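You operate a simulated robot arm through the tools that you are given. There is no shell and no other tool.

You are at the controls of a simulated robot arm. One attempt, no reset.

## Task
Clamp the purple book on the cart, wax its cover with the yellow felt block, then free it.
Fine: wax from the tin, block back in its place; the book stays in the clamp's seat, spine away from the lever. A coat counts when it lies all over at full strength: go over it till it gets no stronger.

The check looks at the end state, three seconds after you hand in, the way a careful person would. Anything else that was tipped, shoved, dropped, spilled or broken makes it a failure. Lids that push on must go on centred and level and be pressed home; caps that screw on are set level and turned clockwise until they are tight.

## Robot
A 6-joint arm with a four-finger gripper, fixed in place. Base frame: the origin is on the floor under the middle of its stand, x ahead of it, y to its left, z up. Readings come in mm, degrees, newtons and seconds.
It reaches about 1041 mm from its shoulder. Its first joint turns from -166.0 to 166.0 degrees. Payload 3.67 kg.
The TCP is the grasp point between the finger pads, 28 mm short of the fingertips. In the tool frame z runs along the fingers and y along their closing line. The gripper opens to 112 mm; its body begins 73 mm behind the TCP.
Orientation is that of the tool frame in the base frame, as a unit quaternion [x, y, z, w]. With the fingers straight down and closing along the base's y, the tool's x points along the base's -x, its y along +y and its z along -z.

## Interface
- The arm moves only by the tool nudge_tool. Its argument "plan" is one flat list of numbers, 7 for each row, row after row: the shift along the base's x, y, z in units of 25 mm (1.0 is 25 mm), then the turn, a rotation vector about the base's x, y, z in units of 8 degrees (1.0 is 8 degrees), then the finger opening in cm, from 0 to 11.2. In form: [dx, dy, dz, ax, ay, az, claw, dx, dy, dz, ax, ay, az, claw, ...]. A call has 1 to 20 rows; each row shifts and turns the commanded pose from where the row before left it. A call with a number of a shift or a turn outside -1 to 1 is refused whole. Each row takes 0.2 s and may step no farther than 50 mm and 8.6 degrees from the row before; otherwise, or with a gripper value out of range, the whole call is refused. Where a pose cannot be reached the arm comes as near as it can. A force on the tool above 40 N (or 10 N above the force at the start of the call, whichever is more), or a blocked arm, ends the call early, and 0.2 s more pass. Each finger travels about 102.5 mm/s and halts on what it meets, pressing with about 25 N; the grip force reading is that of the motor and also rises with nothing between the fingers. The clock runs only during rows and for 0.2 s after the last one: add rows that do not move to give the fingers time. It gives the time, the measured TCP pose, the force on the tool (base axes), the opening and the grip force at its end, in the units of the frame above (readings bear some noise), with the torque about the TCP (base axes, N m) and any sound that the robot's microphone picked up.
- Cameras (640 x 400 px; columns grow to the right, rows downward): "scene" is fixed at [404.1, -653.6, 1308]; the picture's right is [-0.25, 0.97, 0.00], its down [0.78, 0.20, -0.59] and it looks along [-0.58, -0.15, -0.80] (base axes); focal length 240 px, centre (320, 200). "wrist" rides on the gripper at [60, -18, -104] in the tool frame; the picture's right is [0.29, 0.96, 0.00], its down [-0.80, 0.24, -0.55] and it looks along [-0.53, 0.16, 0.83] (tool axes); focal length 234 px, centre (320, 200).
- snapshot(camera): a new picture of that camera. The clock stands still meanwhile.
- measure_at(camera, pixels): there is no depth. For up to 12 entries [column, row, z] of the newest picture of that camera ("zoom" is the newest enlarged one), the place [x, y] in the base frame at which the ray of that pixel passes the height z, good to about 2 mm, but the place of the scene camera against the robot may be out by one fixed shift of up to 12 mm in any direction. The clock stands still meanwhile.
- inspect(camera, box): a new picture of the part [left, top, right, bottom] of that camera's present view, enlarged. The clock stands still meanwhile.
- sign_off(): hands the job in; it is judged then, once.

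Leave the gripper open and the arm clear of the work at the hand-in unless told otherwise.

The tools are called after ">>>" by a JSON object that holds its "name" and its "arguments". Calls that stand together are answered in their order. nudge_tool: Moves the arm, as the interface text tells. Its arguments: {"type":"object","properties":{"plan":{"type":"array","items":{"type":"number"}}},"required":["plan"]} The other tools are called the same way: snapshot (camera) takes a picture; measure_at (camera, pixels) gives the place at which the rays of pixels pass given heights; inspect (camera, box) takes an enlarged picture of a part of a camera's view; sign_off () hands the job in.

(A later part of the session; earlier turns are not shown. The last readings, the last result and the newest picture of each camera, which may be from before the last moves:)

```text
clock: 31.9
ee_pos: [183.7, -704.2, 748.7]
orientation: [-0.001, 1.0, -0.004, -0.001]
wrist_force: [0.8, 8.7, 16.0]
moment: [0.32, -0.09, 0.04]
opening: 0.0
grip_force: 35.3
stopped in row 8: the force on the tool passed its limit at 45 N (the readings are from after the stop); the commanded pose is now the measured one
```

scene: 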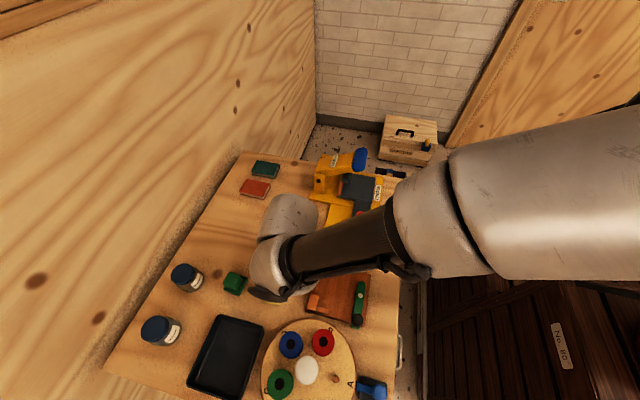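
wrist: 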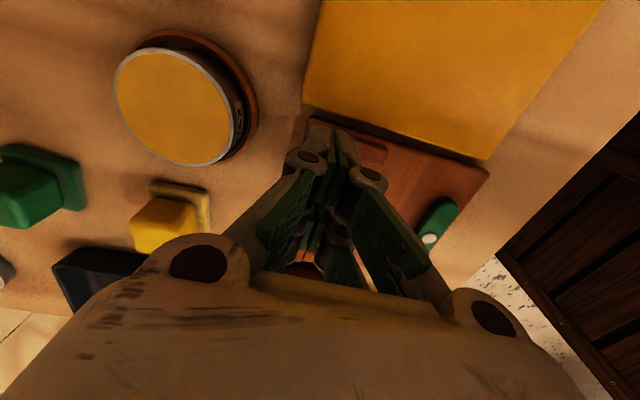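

Stop tops are ≈12 mm above the plate; the book (≈18 mm) will stand ≈6 mm proud. So I'll grip only its upper ~8 mm. I lift, travel to above the book at about (30,-866), opening to 66 mm and turning +2.5° to match it.

>>> {"name": "nudge_tool", "arguments": {"plan": [0, 0, 0.5, 0, 0, 0, 0, 0, 0, 1, 0, 0, 0, 0, 0, 0, 1, 0, 0, 0, 0, 0, 0, 0.8, 0, 0, 0, 0, -0.874, -0.926, 0, 0, 0, 0, 0, -0.874, -0.926, 0, 0, 0, 0, 0, -0.874, -0.926, 0, 0, 0, 0, 0, -0.874, -0.926, 0, 0, 0, 0, 2, -0.874, -0.926, 0, 0, 0, 0.1, 4, -0.874, -0.926, 0, 0, 0, 0.1, 6.6, -0.874, -0.926, 0, 0, 0, 0.11, 6.6, 0, 0, 0, 0, 0, 0, 6.6, 0, 0, 0, 0, 0, 0, 6.6]}}

>>> {"name": "snapshot", "arguments": {"camera": "wrist"}}

>>> {"name": "inspect", "arguments": {"camera": "wrist", "box": [200, 80, 440, 280]}}

>>> {"name": "inspect", "arguments": {"camera": "scene", "box": [230, 170, 330, 240]}}

```text
clock: 34.7
ee_pos: [34.0, -855.0, 831.4]
orientation: [-0.022, 1.0, -0.004, -0.001]
wrist_force: [0.1, -0.3, -0.4]
moment: [-0.03, 0.01, 0.02]
opening: 66.2
grip_force: 0.1
out of reach, approached as far as the arm can: row 11
```

```text
taken
```

wrist: 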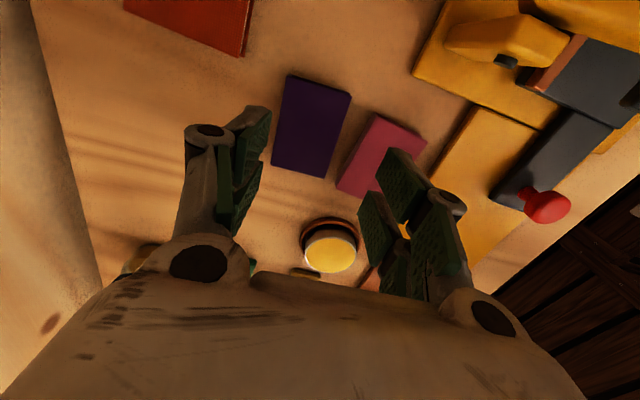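

```text
2.00 times, centred on (320, 180) of wrist
```

zoom: 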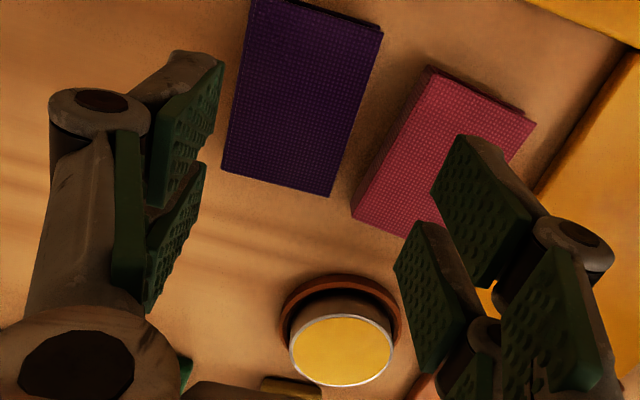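

```text
5.71 times, centred on (280, 205) of scene
```

zoom: 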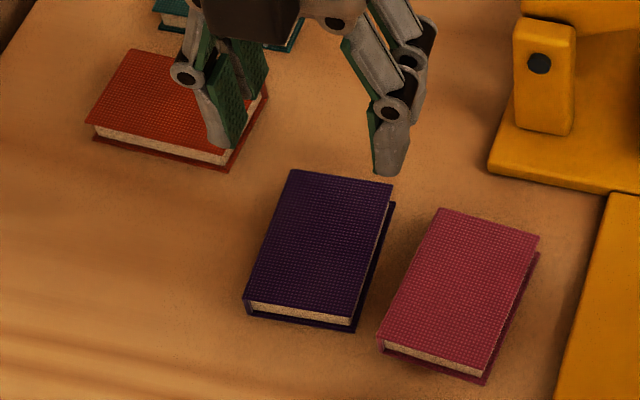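

Row 11 stopped 11 mm short (at y≈-855). The scene view shows the open fingers behind the book. I try going on in small steps at this safe height.

>>> {"name": "nudge_tool", "arguments": {"plan": [-0.05, -0.15, 0, 0, 0, 0, 6.6, -0.05, -0.15, 0, 0, 0, 0, 6.6, -0.05, -0.14, 0, 0, 0, 0, 6.6, 0, 0, 0, 0, 0, 0, 6.6]}}

```text
clock: 35.7
ee_pos: [32.0, -856.7, 829.9]
orientation: [-0.022, 1.0, -0.003, 0.0]
wrist_force: [0.7, 0.0, 0.9]
moment: [-0.01, 0.0, 0.0]
opening: 66.0
grip_force: 0.0
out of reach, approached as far as the arm can: row 1, 3
```

>>> {"name": "snapshot", "arguments": {"camera": "scene"}}

>>> {"name": "inspect", "arguments": {"camera": "scene", "box": [160, 60, 480, 260]}}

```text
taken
```

scene: 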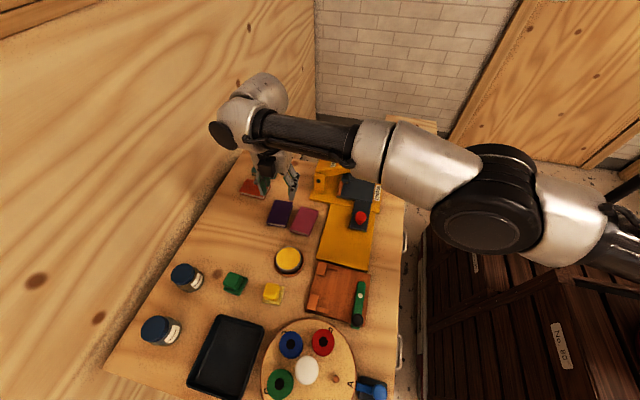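

```text
2.00 times, centred on (320, 160) of scene
```

zoom: 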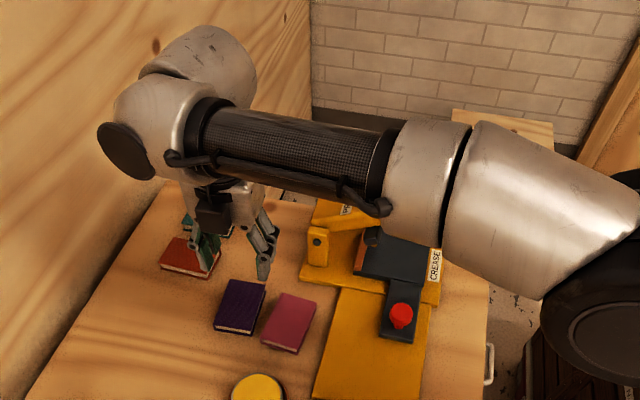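

The arm stays at y≈-857 here. I test whether the limit changes lower down: descend 60 mm (tips still ~50 mm above the book) and try -y again.

>>> {"name": "nudge_tool", "arguments": {"plan": [0, 0, -0.8, 0, 0, 0, 6.6, 0, 0, -0.8, 0, 0, 0, 6.6, 0, 0, -0.8, 0, 0, 0, 6.6, 0, -0.2, 0, 0, 0, 0, 6.6, 0, -0.2, 0, 0, 0, 0, 6.6, 0, 0, 0, 0, 0, 0, 6.6]}}

```text
clock: 37.1
ee_pos: [33.1, -855.2, 770.3]
orientation: [-0.022, 1.0, -0.004, -0.001]
wrist_force: [-0.3, -0.4, -0.7]
moment: [-0.03, -0.04, -0.01]
opening: 65.9
grip_force: 0.1
out of reach, approached as far as the arm can: row 4, 5
```

The limit here is y≈-856 at any height. A slight tilt (fingers leaning outward, about -3.2° around x) should buy ~10 mm and also keeps the spine-side fingertips higher, which suits the stops. I try that.

>>> {"name": "nudge_tool", "arguments": {"plan": [0, 0, 0, -0.2, 0, 0, 6.6, 0, 0, 0, -0.2, 0, 0, 6.6, 0, -0.15, 0, 0, 0, 0, 6.6, 0, -0.15, 0, 0, 0, 0, 6.6, 0, -0.1, 0, 0, 0, 0, 6.6, 0, 0, 0, 0, 0, 0, 6.6]}}

```text
clock: 38.5
ee_pos: [33.7, -865.0, 770.1]
orientation: [-0.022, 0.999, -0.031, -0.001]
wrist_force: [0.8, 0.4, 0.3]
moment: [0.01, -0.01, -0.02]
opening: 66.0
grip_force: 0.1
```

Now at y=-865.0. I check the alignment with both cameras.

>>> {"name": "snapshot", "arguments": {"camera": "wrist"}}

>>> {"name": "inspect", "arguments": {"camera": "wrist", "box": [220, 60, 420, 260]}}

>>> {"name": "inspect", "arguments": {"camera": "scene", "box": [240, 170, 336, 230]}}

```text
taken
```

wrist: 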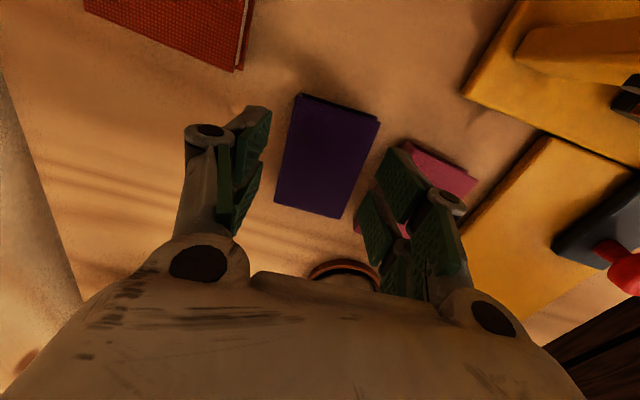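

```text
2.00 times, centred on (320, 160) of wrist
```

zoom: 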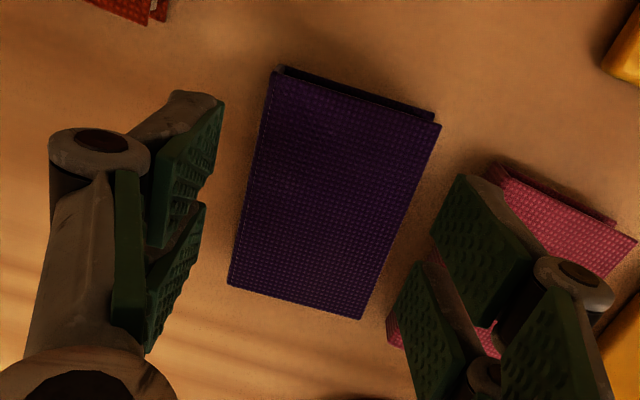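

```text
6.67 times, centred on (288, 200) of scene
```

zoom: 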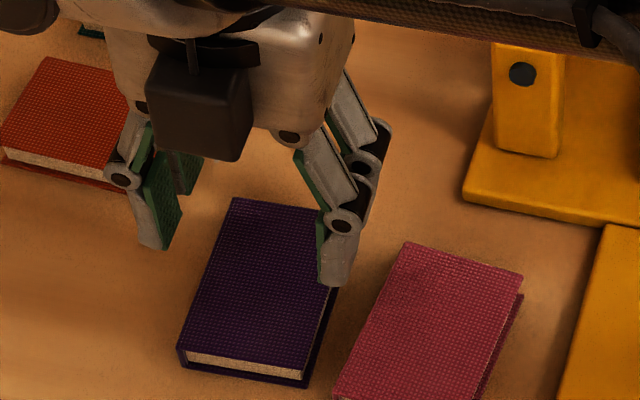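

>>> {"name": "measure_at", "arguments": {"camera": "zoom", "pixels": [[300, 200, 715]]}}

>>> {"name": "inspect", "arguments": {"camera": "wrist", "box": [220, 60, 420, 260]}}

>>> {"name": "measure_at", "arguments": {"camera": "wrist", "pixels": [[296, 100, 715], [379, 123, 715], [340, 219, 715], [275, 203.5, 715], [288, 150, 715], [360, 170, 715], [415, 145, 712], [354, 233, 712], [369, 233, 712]]}}

```text
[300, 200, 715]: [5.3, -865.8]
```

```text
2.00 times, centred on (320, 160) of wrist
```

zoom: 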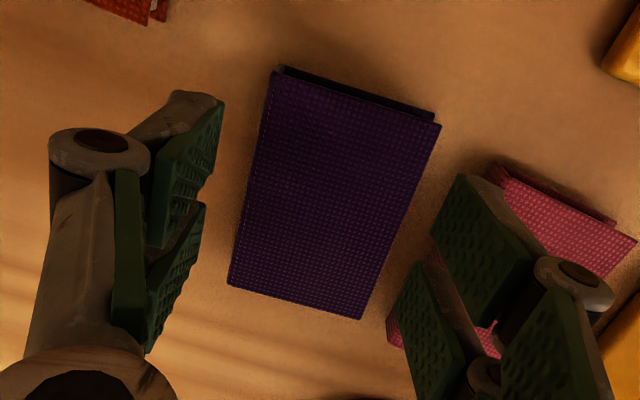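

```text
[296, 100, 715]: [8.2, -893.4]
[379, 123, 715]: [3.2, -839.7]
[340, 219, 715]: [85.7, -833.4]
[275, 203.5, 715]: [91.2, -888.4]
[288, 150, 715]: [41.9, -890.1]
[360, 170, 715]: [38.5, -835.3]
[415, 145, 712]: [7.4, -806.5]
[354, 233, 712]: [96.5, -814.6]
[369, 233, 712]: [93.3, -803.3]
```

The book is turned about +4.5° with centre ≈(47,-864). I add 2° of yaw and descend to TCP z≈728 with the jaws still open at 66 mm.

>>> {"name": "nudge_tool", "arguments": {"plan": [0, 0, 0, 0, 0, 0.25, 6.6, 0, 0, -0.5, 0, 0, 0, 6.6, 0, 0, -0.5, 0, 0, 0, 6.6, 0, 0, -0.3, 0, 0, 0, 6.6, 0, 0, 0, 0, 0, 0, 6.6]}}

>>> {"name": "snapshot", "arguments": {"camera": "wrist"}}

>>> {"name": "inspect", "arguments": {"camera": "wrist", "box": [220, 60, 420, 260]}}

>>> {"name": "inspect", "arguments": {"camera": "scene", "box": [256, 185, 320, 225]}}

```text
clock: 39.7
ee_pos: [33.4, -865.9, 737.8]
orientation: [-0.04, 0.999, -0.032, -0.001]
wrist_force: [-0.1, -0.6, -0.6]
moment: [0.0, 0.05, 0.02]
opening: 65.9
grip_force: 0.1
```

```text
taken
```

wrist: 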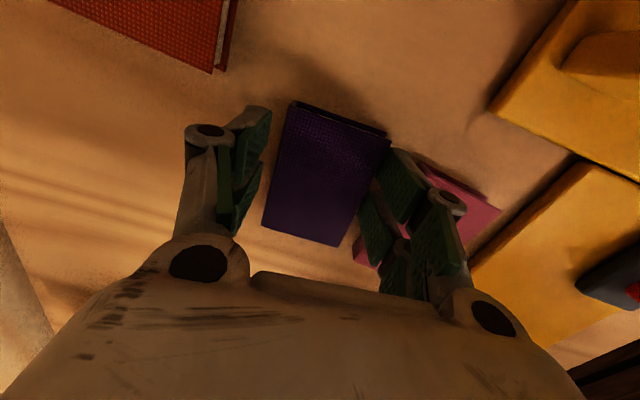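

```text
2.00 times, centred on (320, 160) of wrist
```

zoom: 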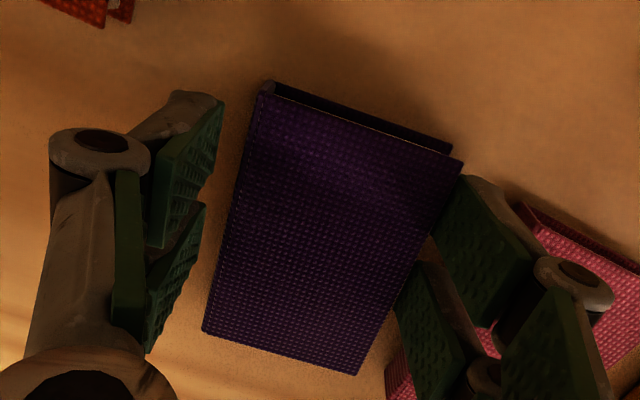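

```text
10.00 times, centred on (288, 205) of scene
```

zoom: 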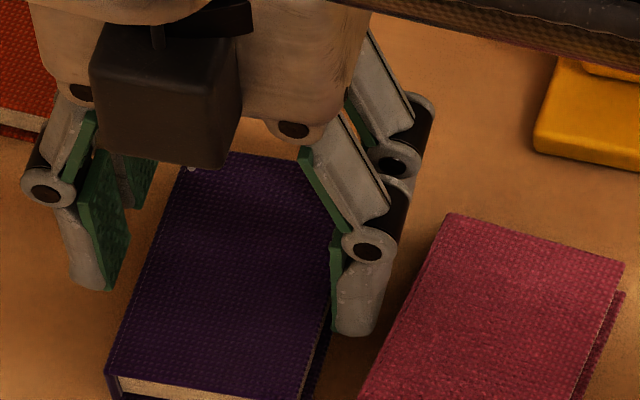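

The fingers sit ~3 mm too far toward -y (right pads nearly at the book's edge). I shift +3 mm in y, descend to 728, and look again.

>>> {"name": "nudge_tool", "arguments": {"plan": [0, 0.13, 0, 0, 0, 0, 6.6, 0, 0, 0, 0, 0, 0, 6.6, 0, 0, -0.2, 0, 0, 0, 6.6, 0, 0, -0.19, 0, 0, 0, 6.6, 0, 0, 0, 0, 0, 0, 6.6]}}

>>> {"name": "snapshot", "arguments": {"camera": "wrist"}}

>>> {"name": "inspect", "arguments": {"camera": "wrist", "box": [220, 60, 420, 260]}}

>>> {"name": "inspect", "arguments": {"camera": "scene", "box": [256, 185, 320, 225]}}

```text
clock: 40.9
ee_pos: [32.4, -861.9, 727.3]
orientation: [-0.04, 0.999, -0.031, -0.001]
wrist_force: [0.7, -0.3, 0.1]
moment: [-0.01, 0.02, 0.0]
opening: 66.1
grip_force: 0.2
```

```text
taken
```

wrist: 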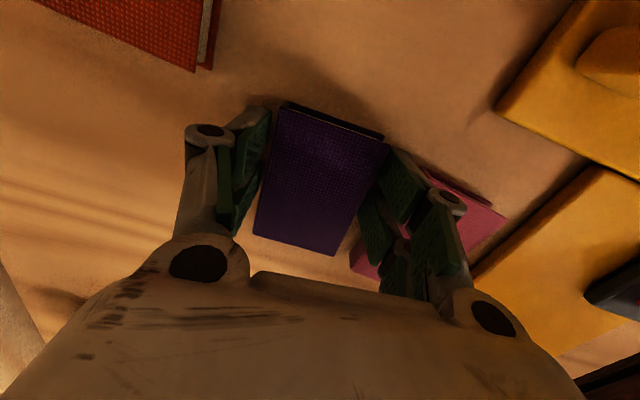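

```text
2.00 times, centred on (320, 160) of wrist
```

zoom: 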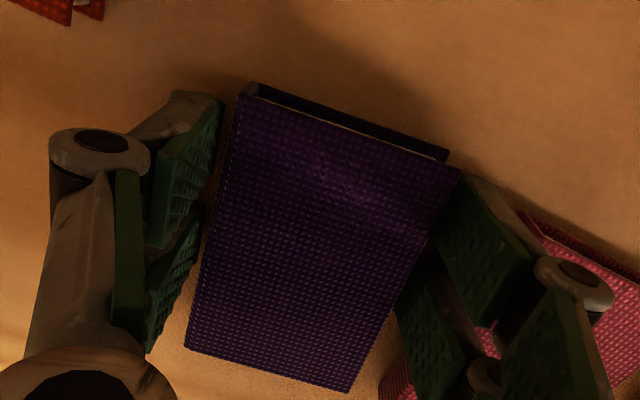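

```text
10.00 times, centred on (288, 205) of scene
```

zoom: 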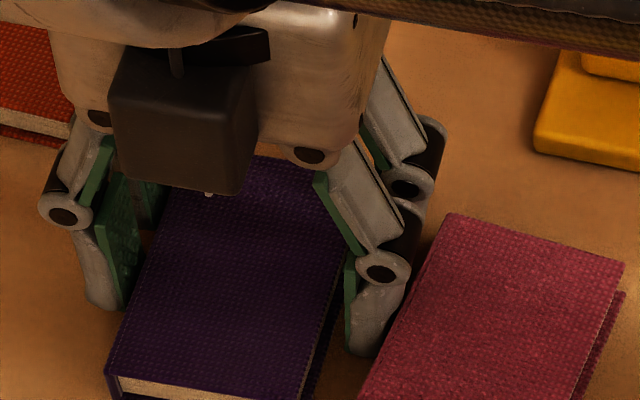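

The fingers straddle the book cleanly. I close on it.

>>> {"name": "nudge_tool", "arguments": {"plan": [0, 0, 0, 0, 0, 0, 5.8, 0, 0, 0, 0, 0, 0, 5.3, 0, 0, 0, 0, 0, 0, 4.5, 0, 0, 0, 0, 0, 0, 4.5]}}

>>> {"name": "snapshot", "arguments": {"camera": "wrist"}}

>>> {"name": "inspect", "arguments": {"camera": "scene", "box": [256, 185, 320, 225]}}

```text
clock: 41.9
ee_pos: [31.0, -862.8, 728.2]
orientation: [-0.04, 0.999, -0.032, 0.0]
wrist_force: [-0.4, 1.7, 7.2]
moment: [0.29, -0.06, 0.05]
opening: 58.0
grip_force: 25.3
```

```text
taken
```

wrist: 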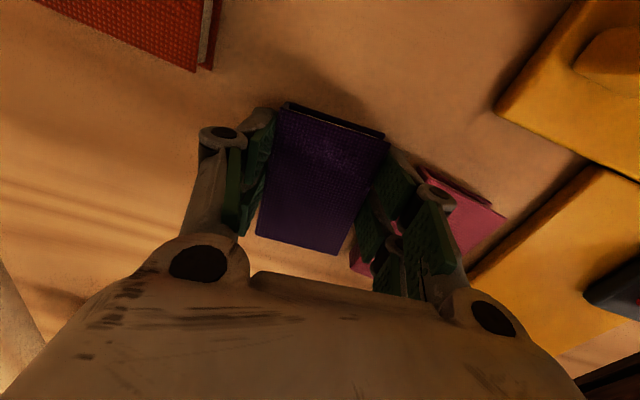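

```text
10.00 times, centred on (288, 205) of scene
```

zoom: 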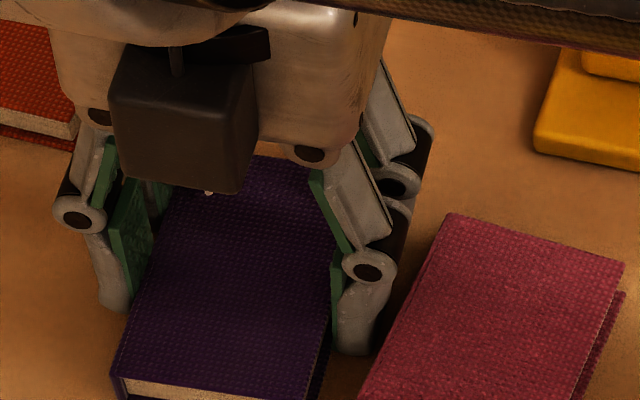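

Gripped at 58 mm with 25 N. I lift slowly 40 mm and check that the book comes along level.

>>> {"name": "nudge_tool", "arguments": {"plan": [0, 0, 0.2, 0, 0, 0, 4.5, 0, 0, 0.3, 0, 0, 0, 4.5, 0, 0, 0.4, 0, 0, 0, 4.5, 0, 0, 0.4, 0, 0, 0, 4.5, 0, 0, 0.4, 0, 0, 0, 4.5, 0, 0, 0, 0, 0, 0, 4.5]}}

>>> {"name": "snapshot", "arguments": {"camera": "wrist"}}

>>> {"name": "inspect", "arguments": {"camera": "scene", "box": [246, 165, 326, 215]}}

```text
clock: 43.3
ee_pos: [32.9, -860.5, 771.1]
orientation: [-0.039, 0.999, -0.031, -0.001]
wrist_force: [0.6, 0.3, -0.7]
moment: [0.01, -0.01, 0.0]
opening: 58.0
grip_force: 25.5
```

```text
taken
```

wrist: 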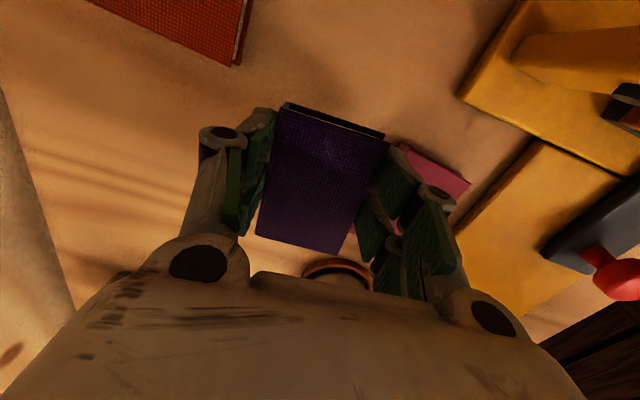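

```text
8.00 times, centred on (286, 190) of scene
```

zoom: 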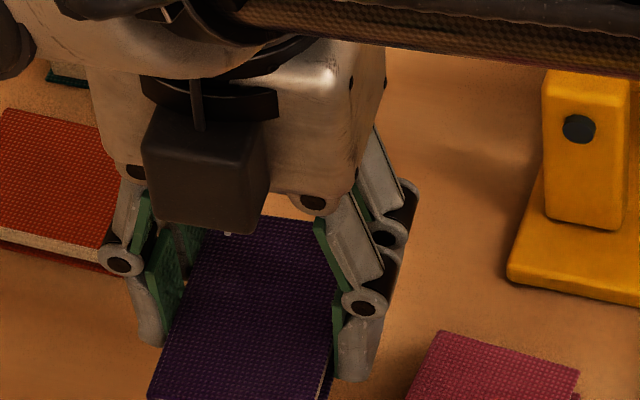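

The book is held firmly and level. I raise it, then carry it across to above the seat (TCP about x 211, y -659), turning back -4.5°.

>>> {"name": "nudge_tool", "arguments": {"plan": [0, 0, 0.6, 0, 0, 0, 4.5, 0, 0.1, 0.8, 0, 0, 0, 4.5, 0, 0.2, 0.6, 0, 0, 0, 4.5, 0.5, 0.7, 0.2, 0, 0, 0, 4.5, 0.8, 0.8, 0, 0, 0, -0.1, 4.5, 0.8, 0.8, 0, 0, 0, -0.1, 4.5, 0.8, 0.8, 0, 0, 0, -0.1, 4.5, 0.8, 0.8, 0, 0, 0, -0.1, 4.5, 0.8, 0.8, 0, 0, 0, -0.1, 4.5, 0.8, 0.8, 0, 0, 0, -0.06, 4.5, 0.8, 0.8, 0, 0, 0, 0, 4.5, 0.8, 0.8, 0, 0, 0, 0, 4.5, 0.2, 0.65, 0, 0, 0, 0, 4.5, 0, 0, 0, 0, 0, 0, 4.5]}}

>>> {"name": "snapshot", "arguments": {"camera": "wrist"}}

>>> {"name": "inspect", "arguments": {"camera": "scene", "box": [280, 220, 400, 340]}}

```text
clock: 46.3
ee_pos: [209.8, -659.5, 825.5]
orientation: [0.0, 0.999, -0.032, -0.002]
wrist_force: [0.9, -0.3, -1.0]
moment: [0.0, 0.01, 0.04]
opening: 57.9
grip_force: 25.4
```

```text
taken
```

wrist: 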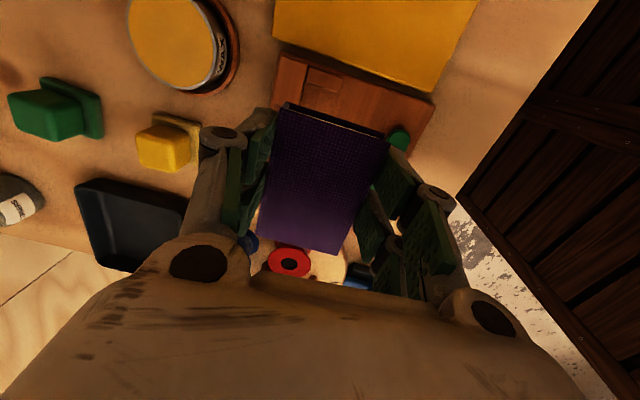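

```text
3.33 times, centred on (340, 280) of scene
```

zoom: 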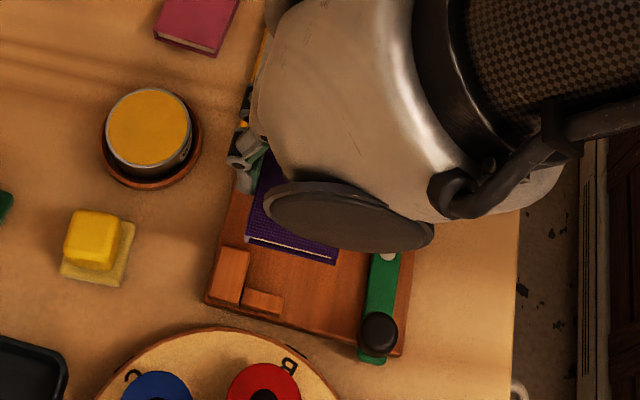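

I measure the held book's top corners (z≈812) to see its true place relative to the tool.

>>> {"name": "inspect", "arguments": {"camera": "wrist", "box": [220, 60, 420, 260]}}

>>> {"name": "measure_at", "arguments": {"camera": "wrist", "pixels": [[284, 109, 812], [388, 144, 812], [338, 253, 812], [257, 236, 812], [284, 109, 814], [388, 144, 814], [338, 253, 814], [257, 236, 814]]}}

```text
2.00 times, centred on (320, 160) of wrist
```

zoom: 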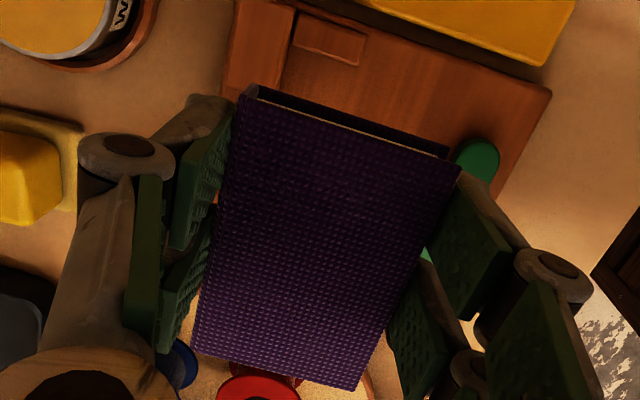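

```text
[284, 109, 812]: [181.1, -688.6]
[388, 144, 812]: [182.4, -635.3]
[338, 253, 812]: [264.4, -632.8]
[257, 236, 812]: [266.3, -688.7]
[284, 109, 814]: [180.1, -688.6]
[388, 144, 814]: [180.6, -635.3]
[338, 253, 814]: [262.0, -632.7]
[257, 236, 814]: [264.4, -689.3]
```

The held book is centred about (223.6,-661.4) and square to the seat. I shift +2 mm x and +1.5 mm y, and lower to about z 752 (book bottom ~12 mm above the plate).

>>> {"name": "nudge_tool", "arguments": {"plan": [0.08, 0.06, -0.5, 0, 0, 0, 4.5, 0, 0, -0.8, 0, 0, 0, 4.5, 0, 0, -0.8, 0, 0, 0, 4.5, 0, 0, -0.5, 0, 0, 0, 4.5, 0, 0, -0.3, 0, 0, 0, 4.5, 0, 0, 0, 0, 0, 0, 4.5]}}

>>> {"name": "snapshot", "arguments": {"camera": "wrist"}}

>>> {"name": "inspect", "arguments": {"camera": "wrist", "box": [200, 50, 420, 260]}}

>>> {"name": "inspect", "arguments": {"camera": "scene", "box": [292, 250, 388, 320]}}

```text
clock: 47.7
ee_pos: [213.1, -660.7, 751.7]
orientation: [0.0, 0.999, -0.032, -0.001]
wrist_force: [-0.6, 0.5, -0.8]
moment: [0.01, -0.01, -0.01]
opening: 57.6
grip_force: 24.8
```

```text
taken
```

wrist: 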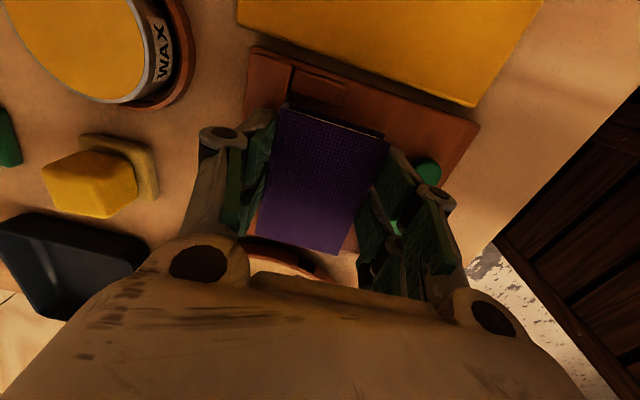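

```text
1.90 times, centred on (310, 155) of wrist
```

zoom: 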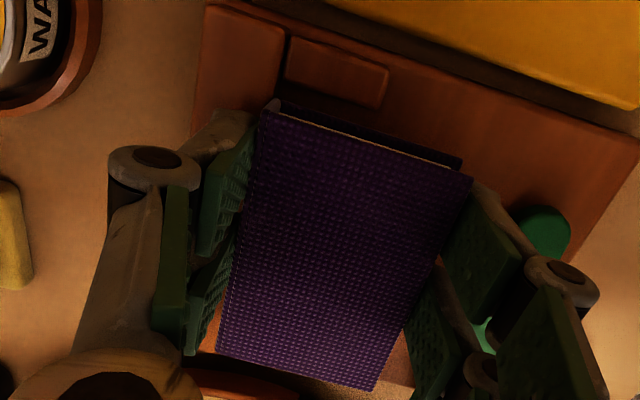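

```text
5.71 times, centred on (340, 285) of scene
```

zoom: 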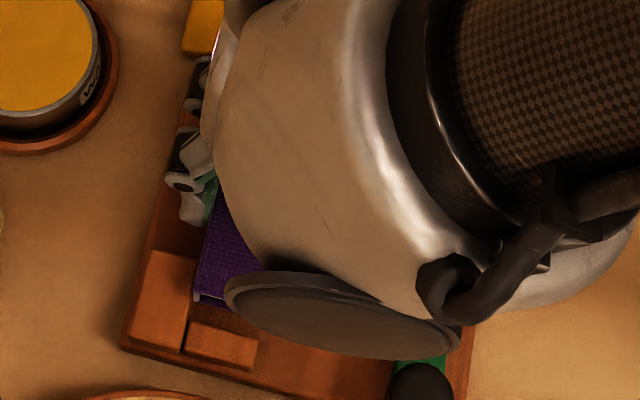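

>>> {"name": "measure_at", "arguments": {"camera": "wrist", "pixels": [[281, 108.7, 738.5], [387.5, 144, 738.5], [338, 253, 738.5], [255.8, 236.6, 738.5], [294.5, 69, 721], [287, 104, 721], [344, 100, 721], [347, 85, 721], [249.5, 46, 709], [480, 122, 709], [340, 107, 709], [400, 160, 721]]}}

```text
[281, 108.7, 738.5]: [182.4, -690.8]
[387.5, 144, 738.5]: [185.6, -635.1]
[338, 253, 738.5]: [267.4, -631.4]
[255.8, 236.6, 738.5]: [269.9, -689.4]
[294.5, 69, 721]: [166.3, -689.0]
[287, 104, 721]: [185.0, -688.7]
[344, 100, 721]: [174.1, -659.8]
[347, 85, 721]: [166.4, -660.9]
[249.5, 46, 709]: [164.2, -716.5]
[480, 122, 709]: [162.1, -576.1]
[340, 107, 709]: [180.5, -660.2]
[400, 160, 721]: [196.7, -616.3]
```

The spine overlaps the stop face by about 1 mm in this view, so I shift +3.2 mm in y, check, then lower gently to ~743.

>>> {"name": "nudge_tool", "arguments": {"plan": [0, 0.13, 0, 0, 0, 0, 4.5, 0, 0, 0, 0, 0, 0, 4.5, 0, 0, -0.12, 0, 0, 0, 4.5, 0, 0, -0.12, 0, 0, 0, 4.5, 0, 0, -0.08, 0, 0, 0, 4.5, 0, 0, 0, 0, 0, 0, 4.5]}}

>>> {"name": "snapshot", "arguments": {"camera": "wrist"}}

>>> {"name": "inspect", "arguments": {"camera": "wrist", "box": [200, 50, 420, 260]}}

```text
clock: 49.1
ee_pos: [212.5, -656.6, 746.8]
orientation: [0.0, 0.999, -0.034, -0.002]
wrist_force: [-0.4, 11.0, 39.0]
moment: [-1.21, 0.73, -0.24]
opening: 58.3
grip_force: 24.9
```

```text
taken
```

wrist: 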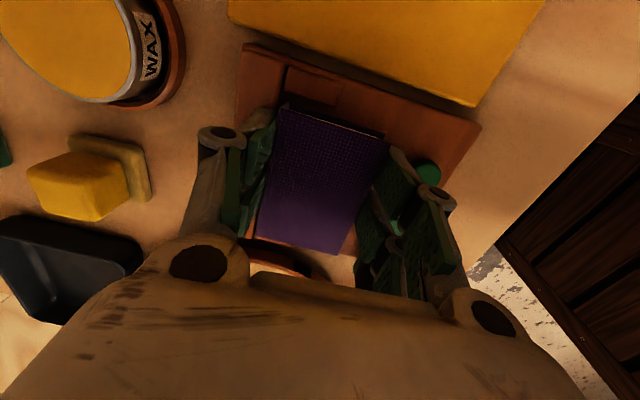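

```text
1.90 times, centred on (310, 155) of wrist
```

zoom: 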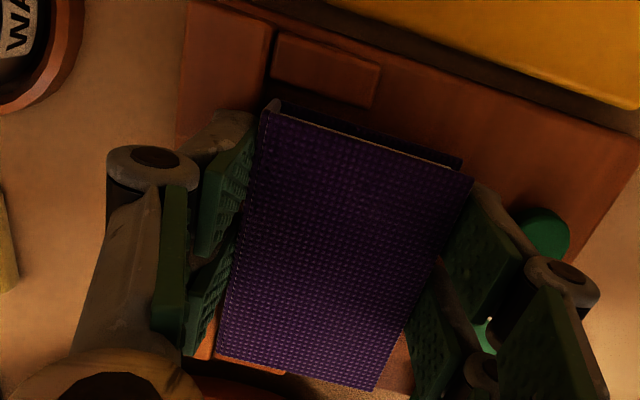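

Force 39 N comes from a spine-side fingertip resting on the -x stop (torque puts it at x≈194, y≈-695); the book's bottom is ~6–7 mm above the plate, already inside the stops. I'll unload by rising 1.5 mm and then open gradually so that it settles between the stops.

>>> {"name": "nudge_tool", "arguments": {"plan": [0, 0, 0.08, 0, 0, 0, 4.5, 0, 0, 0, 0, 0, 0, 5.8, 0, 0, 0, 0, 0, 0, 5.9, 0, 0, 0, 0, 0, 0, 6.0, 0, 0, 0, 0, 0, 0, 6.2, 0, 0, 0, 0, 0, 0, 6.4, 0, 0, 0, 0, 0, 0, 6.4]}}

>>> {"name": "snapshot", "arguments": {"camera": "wrist"}}

>>> {"name": "inspect", "arguments": {"camera": "wrist", "box": [200, 50, 420, 260]}}

>>> {"name": "inspect", "arguments": {"camera": "scene", "box": [292, 250, 388, 320]}}

```text
clock: 50.7
ee_pos: [211.8, -656.5, 745.8]
orientation: [-0.001, 1.0, -0.031, -0.001]
wrist_force: [-1.0, 1.7, 0.2]
moment: [0.0, 0.04, -0.06]
opening: 64.1
grip_force: 0.1
```

```text
taken
```

wrist: 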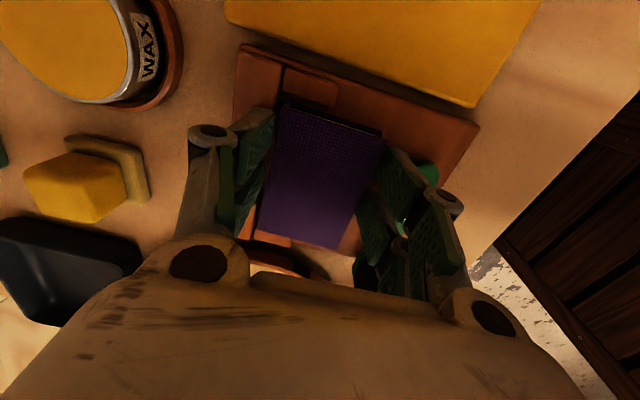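

```text
1.90 times, centred on (310, 155) of wrist
```

zoom: 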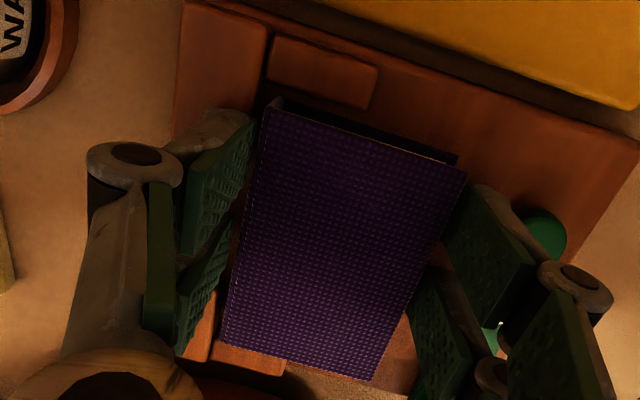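

```text
5.71 times, centred on (340, 285) of scene
```

zoom: 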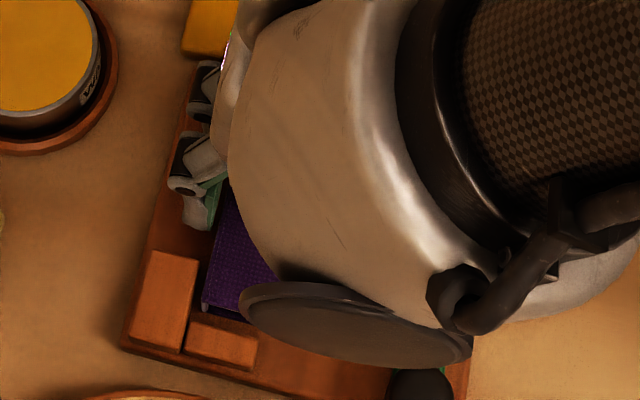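

The book has settled into the seat. I lift straight up slowly, with the jaws at 64 mm, then back off for a clear view.

>>> {"name": "nudge_tool", "arguments": {"plan": [0, 0, 0.2, 0, 0, 0, 6.4, 0, 0, 0.4, 0, 0, 0, 6.4, 0, 0, 0.8, 0, 0, 0, 6.4, 0, 0, 1, 0, 0, 0, 6.4, 0, 0, 1, 0.2, 0, 0, 6.4, -0.5, 0, 0.6, 0.24, 0, 0, 6.4, -0.8, -0.4, 0, 0, 0, 0, 6.4, -0.8, -0.4, 0, 0, 0, 0, 6.4, 0, 0, 0, 0, 0, 0, 6.4]}}

>>> {"name": "snapshot", "arguments": {"camera": "wrist"}}

>>> {"name": "inspect", "arguments": {"camera": "wrist", "box": [220, 100, 420, 260]}}

>>> {"name": "inspect", "arguments": {"camera": "scene", "box": [292, 250, 388, 330]}}

```text
clock: 52.7
ee_pos: [159.4, -676.0, 846.7]
orientation: [0.0, 1.0, -0.002, -0.002]
wrist_force: [-0.6, -0.3, -0.5]
moment: [0.01, 0.0, 0.03]
opening: 64.0
grip_force: 0.0
```

```text
taken
```

wrist: 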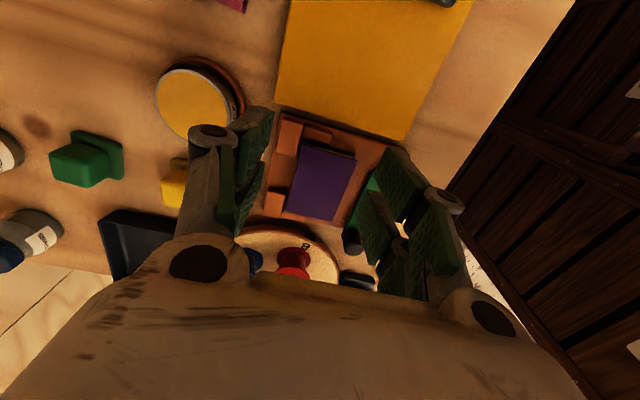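

```text
2.50 times, centred on (320, 180) of wrist
```

zoom: 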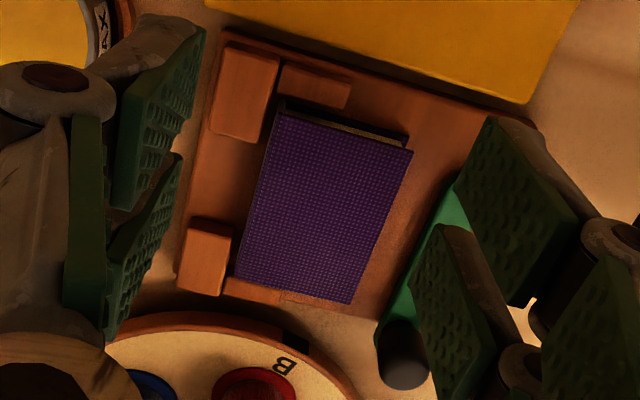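

```text
5.00 times, centred on (340, 290) of scene
```

zoom: 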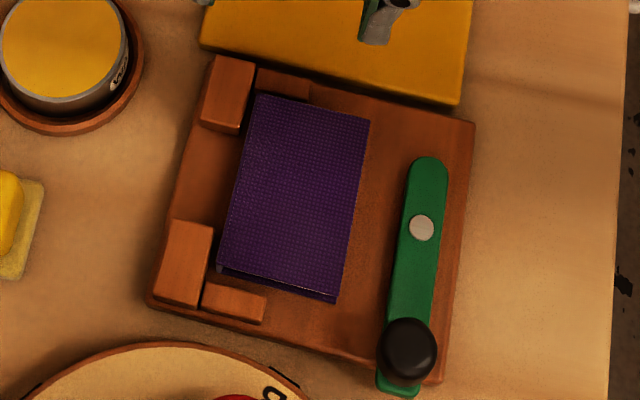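

The book lies square in the seat, a few mm off the spine stops; the lever's short end will push it home. Now I locate the knob: scene px (357.6,319), wrist px (354,248), at several heights.

>>> {"name": "inspect", "arguments": {"camera": "wrist", "box": [320, 160, 400, 270]}}

>>> {"name": "inspect", "arguments": {"camera": "scene", "box": [332, 280, 388, 335]}}

>>> {"name": "measure_at", "arguments": {"camera": "scene", "pixels": [[357.6, 319, 740], [357.6, 319, 750], [357.6, 319, 760]]}}

>>> {"name": "measure_at", "arguments": {"camera": "wrist", "pixels": [[354, 248, 740], [354, 248, 750], [354, 248, 760], [346, 230, 722], [366, 200, 722]]}}

```text
3.64 times, centred on (360, 215) of wrist
```

zoom: 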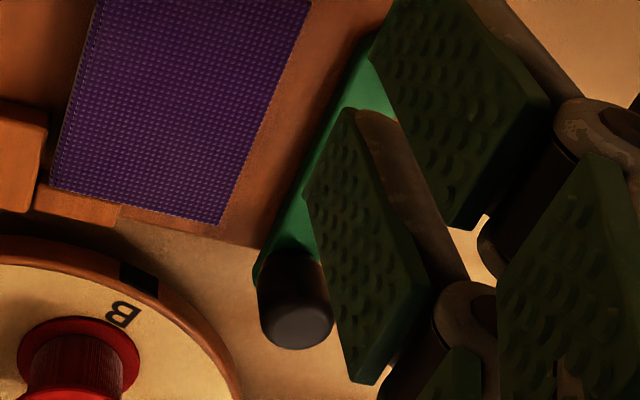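

```text
7.27 times, centred on (360, 308) of scene
```

zoom: 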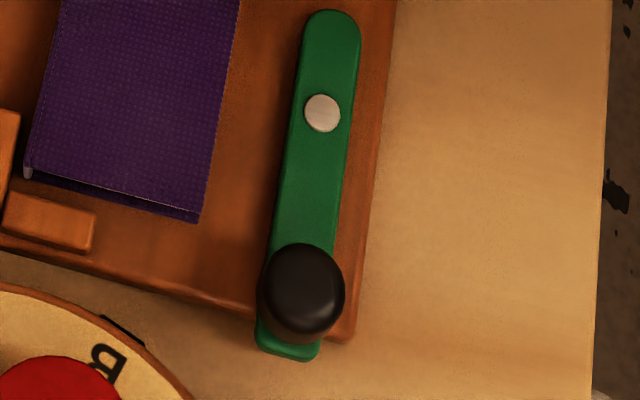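

```text
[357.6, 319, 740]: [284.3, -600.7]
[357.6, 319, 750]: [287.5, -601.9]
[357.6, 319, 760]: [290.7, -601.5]
```

```text
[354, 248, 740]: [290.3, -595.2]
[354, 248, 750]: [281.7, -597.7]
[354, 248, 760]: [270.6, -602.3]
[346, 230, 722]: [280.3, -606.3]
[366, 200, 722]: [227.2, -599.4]
```

The knob (25 mm wide, top z≈746) is at about (285,-597); the pivot at about (226,-597). I move above the knob with the jaws at 40 mm.

>>> {"name": "nudge_tool", "arguments": {"plan": [0.84, 0.53, 0, 0, 0, 0, 4.0, 0.84, 0.53, 0, 0, 0, 0, 4.0, 0.84, 0.53, 0, 0, 0, 0, 4.0, 0.84, 0.53, 0, 0, 0, 0, 4.0, 0.84, 0.53, 0, 0, 0, 0, 4.0, 0.84, 0.53, 0, 0, 0, 0, 4.0, 0, 0, -1, 0, 0, 0, 4.0, 0, 0, 0, 0, 0, 0, 4.0]}}

>>> {"name": "snapshot", "arguments": {"camera": "wrist"}}

>>> {"name": "inspect", "arguments": {"camera": "wrist", "box": [220, 60, 420, 240]}}

>>> {"name": "snapshot", "arguments": {"camera": "scene"}}

```text
clock: 54.5
ee_pos: [287.9, -598.9, 822.6]
orientation: [0.0, 1.0, -0.001, -0.002]
wrist_force: [-0.1, 0.1, 0.2]
moment: [-0.03, -0.03, -0.01]
opening: 40.0
grip_force: 0.0
```

```text
taken
```

wrist: 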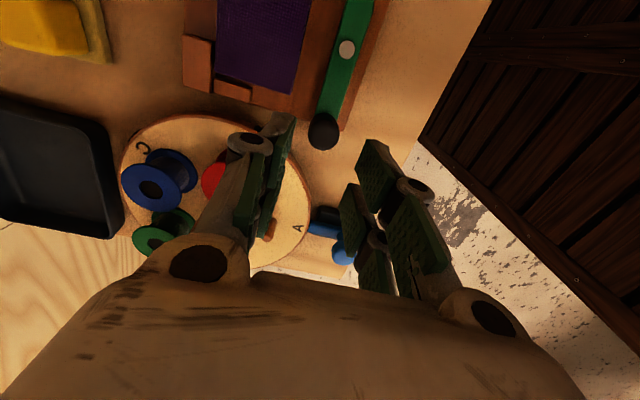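

```text
2.22 times, centred on (320, 150) of wrist
```

zoom: 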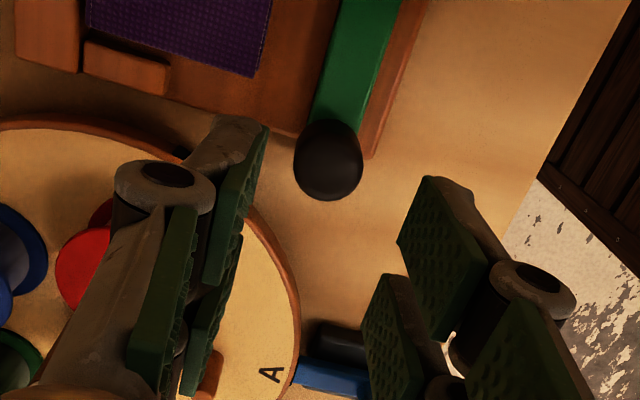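

```text
taken
```

scene: 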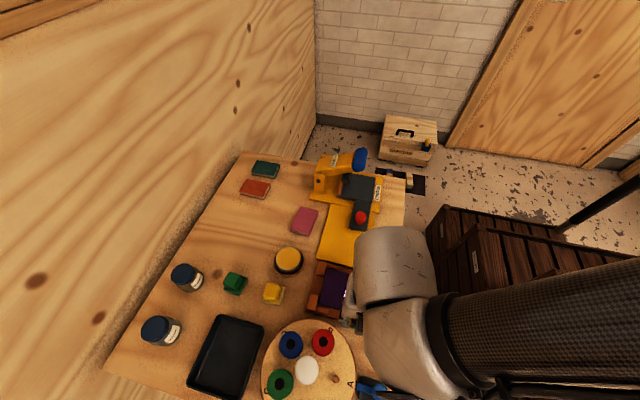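

I check the knob centre (wrist px ~324.5,136.5 at z=746) and how near the carousel edge is to the descending left finger.

>>> {"name": "measure_at", "arguments": {"camera": "wrist", "pixels": [[324.5, 136, 746], [313, 140, 740], [338.5, 134, 740], [310, 200, 715], [290, 165, 715], [257, 125, 715], [311, 220, 715], [347, 48, 722], [318, 110, 722], [212, 178, 760], [298, 222, 715]]}}

```text
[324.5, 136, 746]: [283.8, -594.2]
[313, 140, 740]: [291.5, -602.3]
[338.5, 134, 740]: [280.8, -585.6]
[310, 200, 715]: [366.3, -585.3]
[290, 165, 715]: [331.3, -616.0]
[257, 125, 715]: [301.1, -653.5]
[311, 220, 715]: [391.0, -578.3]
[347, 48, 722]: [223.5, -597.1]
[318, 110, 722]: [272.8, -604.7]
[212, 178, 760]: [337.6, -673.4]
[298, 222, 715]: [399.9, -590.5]
```

Knob centre ≈(284.5,-595), pivot ≈(224,-597). I centre on it and descend to TCP z≈757 (tips clear of the lever and the book's top), then close.

>>> {"name": "nudge_tool", "arguments": {"plan": [-0.13, 0.15, -0.6, 0, 0, 0, 4.0, 0, 0, -0.8, 0, 0, 0, 4.0, 0, 0, -0.8, 0, 0, 0, 4.0, 0, 0, -0.4, 0, 0, 0, 4.0, 0, 0, 0, 0, 0, 0, 4.0]}}

>>> {"name": "snapshot", "arguments": {"camera": "wrist"}}

>>> {"name": "inspect", "arguments": {"camera": "wrist", "box": [220, 60, 420, 240]}}

```text
clock: 55.7
ee_pos: [283.6, -593.9, 757.3]
orientation: [0.0, 1.0, -0.001, -0.001]
wrist_force: [1.3, -0.1, 0.4]
moment: [0.0, -0.01, -0.02]
opening: 40.0
grip_force: 0.1
```

```text
taken
```

wrist: 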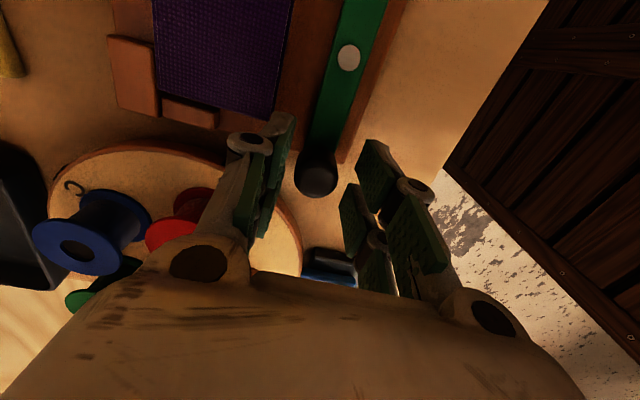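

```text
2.22 times, centred on (320, 150) of wrist
```

zoom: 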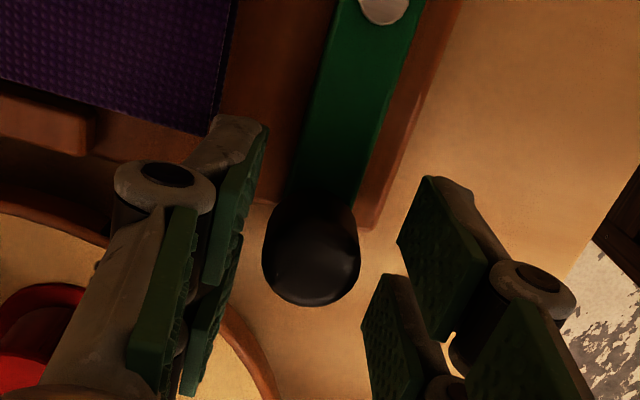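

The knob stands centred between the pads. I close on it.

>>> {"name": "nudge_tool", "arguments": {"plan": [0, 0, 0, 0, 0, 0, 3.0, 0, 0, 0, 0, 0, 0, 1.8, 0, 0, 0, 0, 0, 0, 1.8]}}

```text
clock: 56.5
ee_pos: [284.0, -594.3, 756.6]
orientation: [0.0, 1.0, -0.001, -0.002]
wrist_force: [-3.8, -0.3, 0.1]
moment: [0.0, 0.11, 0.04]
opening: 22.4
grip_force: 44.6
```

Gripped (22 mm). I start turning the lever counter-clockwise (knob toward +y) about the pivot, 18° first, with the wrist turning along.

>>> {"name": "nudge_tool", "arguments": {"plan": [-0.024, 0.248, 0, 0, 0, 0.75, 1.8, -0.05, 0.244, 0, 0, 0, 0.75, 1.8, -0.076, 0.238, 0, 0, 0, 0.75, 1.8]}}

>>> {"name": "inspect", "arguments": {"camera": "scene", "box": [292, 250, 400, 340]}}

>>> {"name": "snapshot", "arguments": {"camera": "wrist"}}

```text
clock: 57.3
ee_pos: [278.3, -575.1, 755.7]
orientation: [-0.158, 0.987, -0.001, -0.001]
wrist_force: [2.9, -3.6, -3.2]
moment: [-0.27, -0.2, 0.27]
opening: 22.4
grip_force: 44.8
```

```text
4.44 times, centred on (346, 295) of scene
```

zoom: 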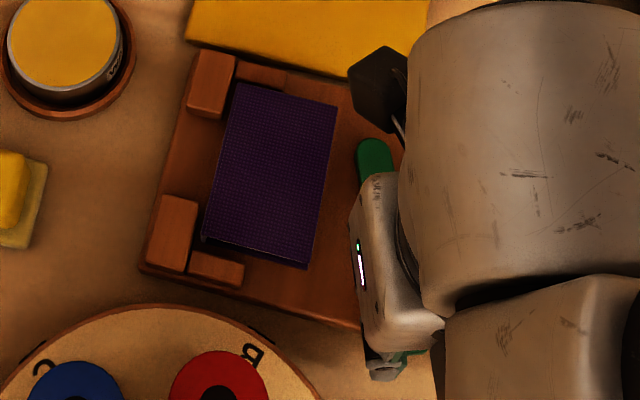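

```text
taken
```

wrist: 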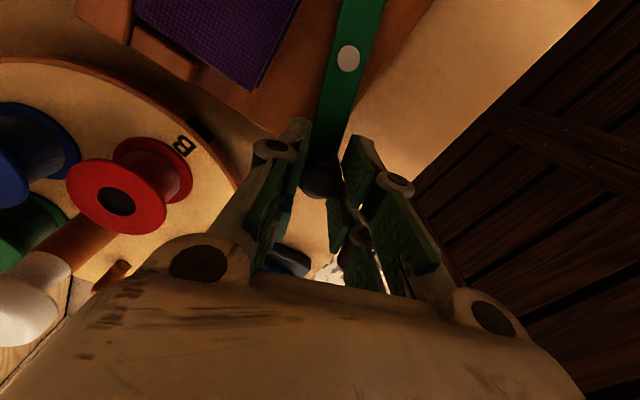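

The lever follows with little force. I continue to about 50°.

>>> {"name": "nudge_tool", "arguments": {"plan": [-0.1, 0.229, 0, 0, 0, 0.75, 1.8, -0.123, 0.217, 0, 0, 0, 0.75, 1.8, -0.145, 0.203, 0, 0, 0, 0.75, 1.8, -0.166, 0.187, 0, 0, 0, 0.75, 1.8, -0.184, 0.168, 0, 0, 0, 0.75, 1.8]}}

>>> {"name": "inspect", "arguments": {"camera": "scene", "box": [292, 250, 400, 340]}}

>>> {"name": "snapshot", "arguments": {"camera": "wrist"}}

```text
clock: 58.5
ee_pos: [261.4, -550.9, 756.8]
orientation: [-0.407, 0.913, -0.001, -0.001]
wrist_force: [14.7, 2.9, 1.4]
moment: [-0.21, -0.26, 0.53]
opening: 22.0
grip_force: 44.3
```

```text
4.44 times, centred on (346, 295) of scene
```

zoom: 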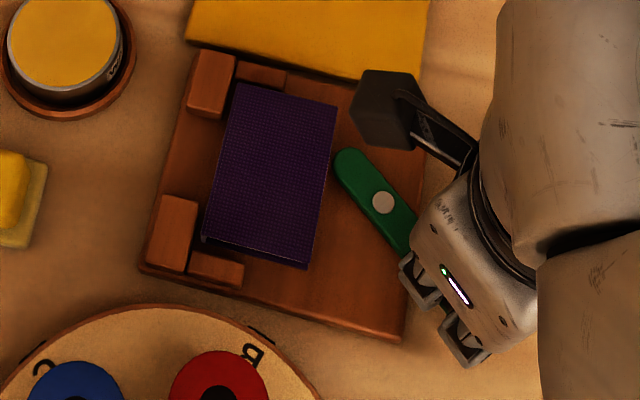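

```text
taken
```

wrist: 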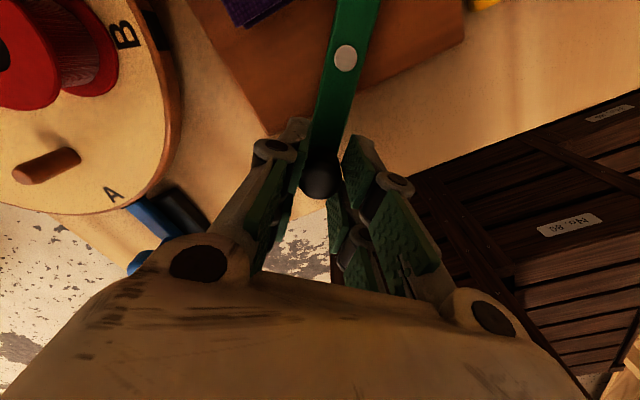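

The short end is nearing the book's fore edge; resistance is 10 N and I'm slightly inside the true arc. I continue with 6° rows, correcting outward ~1 mm.

>>> {"name": "nudge_tool", "arguments": {"plan": [-0.177, 0.18, 0, 0, 0, 0.75, 1.8, -0.205, 0.14, 0, 0, 0, 0.75, 1.8]}}

>>> {"name": "inspect", "arguments": {"camera": "scene", "box": [292, 250, 400, 340]}}

```text
clock: 59.1
ee_pos: [250.3, -543.8, 756.6]
orientation: [-0.501, 0.866, -0.003, -0.002]
wrist_force: [-1.9, -12.5, -2.1]
moment: [-0.08, 0.05, 0.21]
opening: 22.3
grip_force: 45.0
```

```text
4.44 times, centred on (346, 295) of scene
```

zoom: 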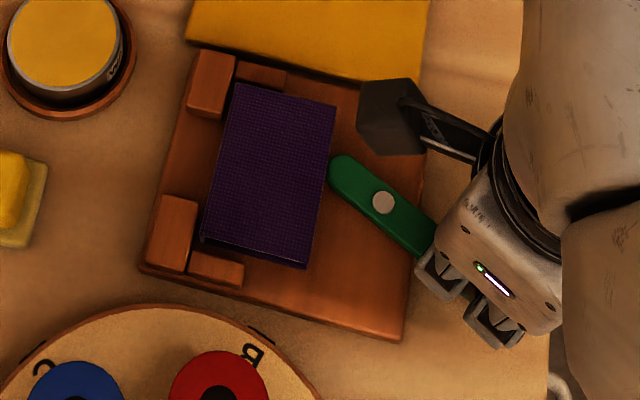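

>>> {"name": "nudge_tool", "arguments": {"plan": [-0.25, 0.05, 0, 0, 0, 0.75, 1.8, -0.236, 0.06, 0, 0, 0, 0.75, 1.8]}}

>>> {"name": "inspect", "arguments": {"camera": "scene", "box": [292, 250, 400, 340]}}

```text
clock: 59.7
ee_pos: [239.0, -538.9, 755.8]
orientation: [-0.589, 0.808, -0.002, -0.001]
wrist_force: [-2.1, -4.7, 4.9]
moment: [0.88, -0.02, -0.06]
opening: 22.1
grip_force: 44.7
```

```text
4.44 times, centred on (346, 295) of scene
```

zoom: 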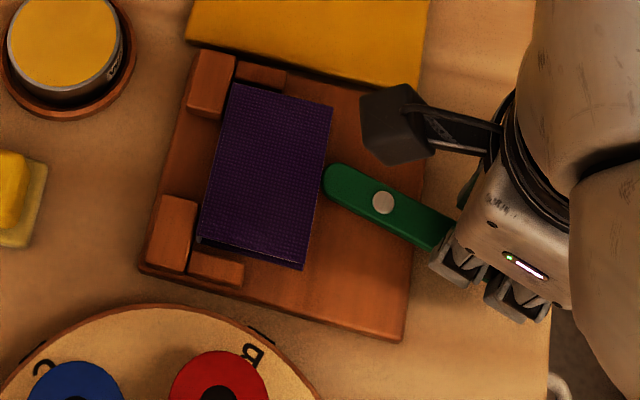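

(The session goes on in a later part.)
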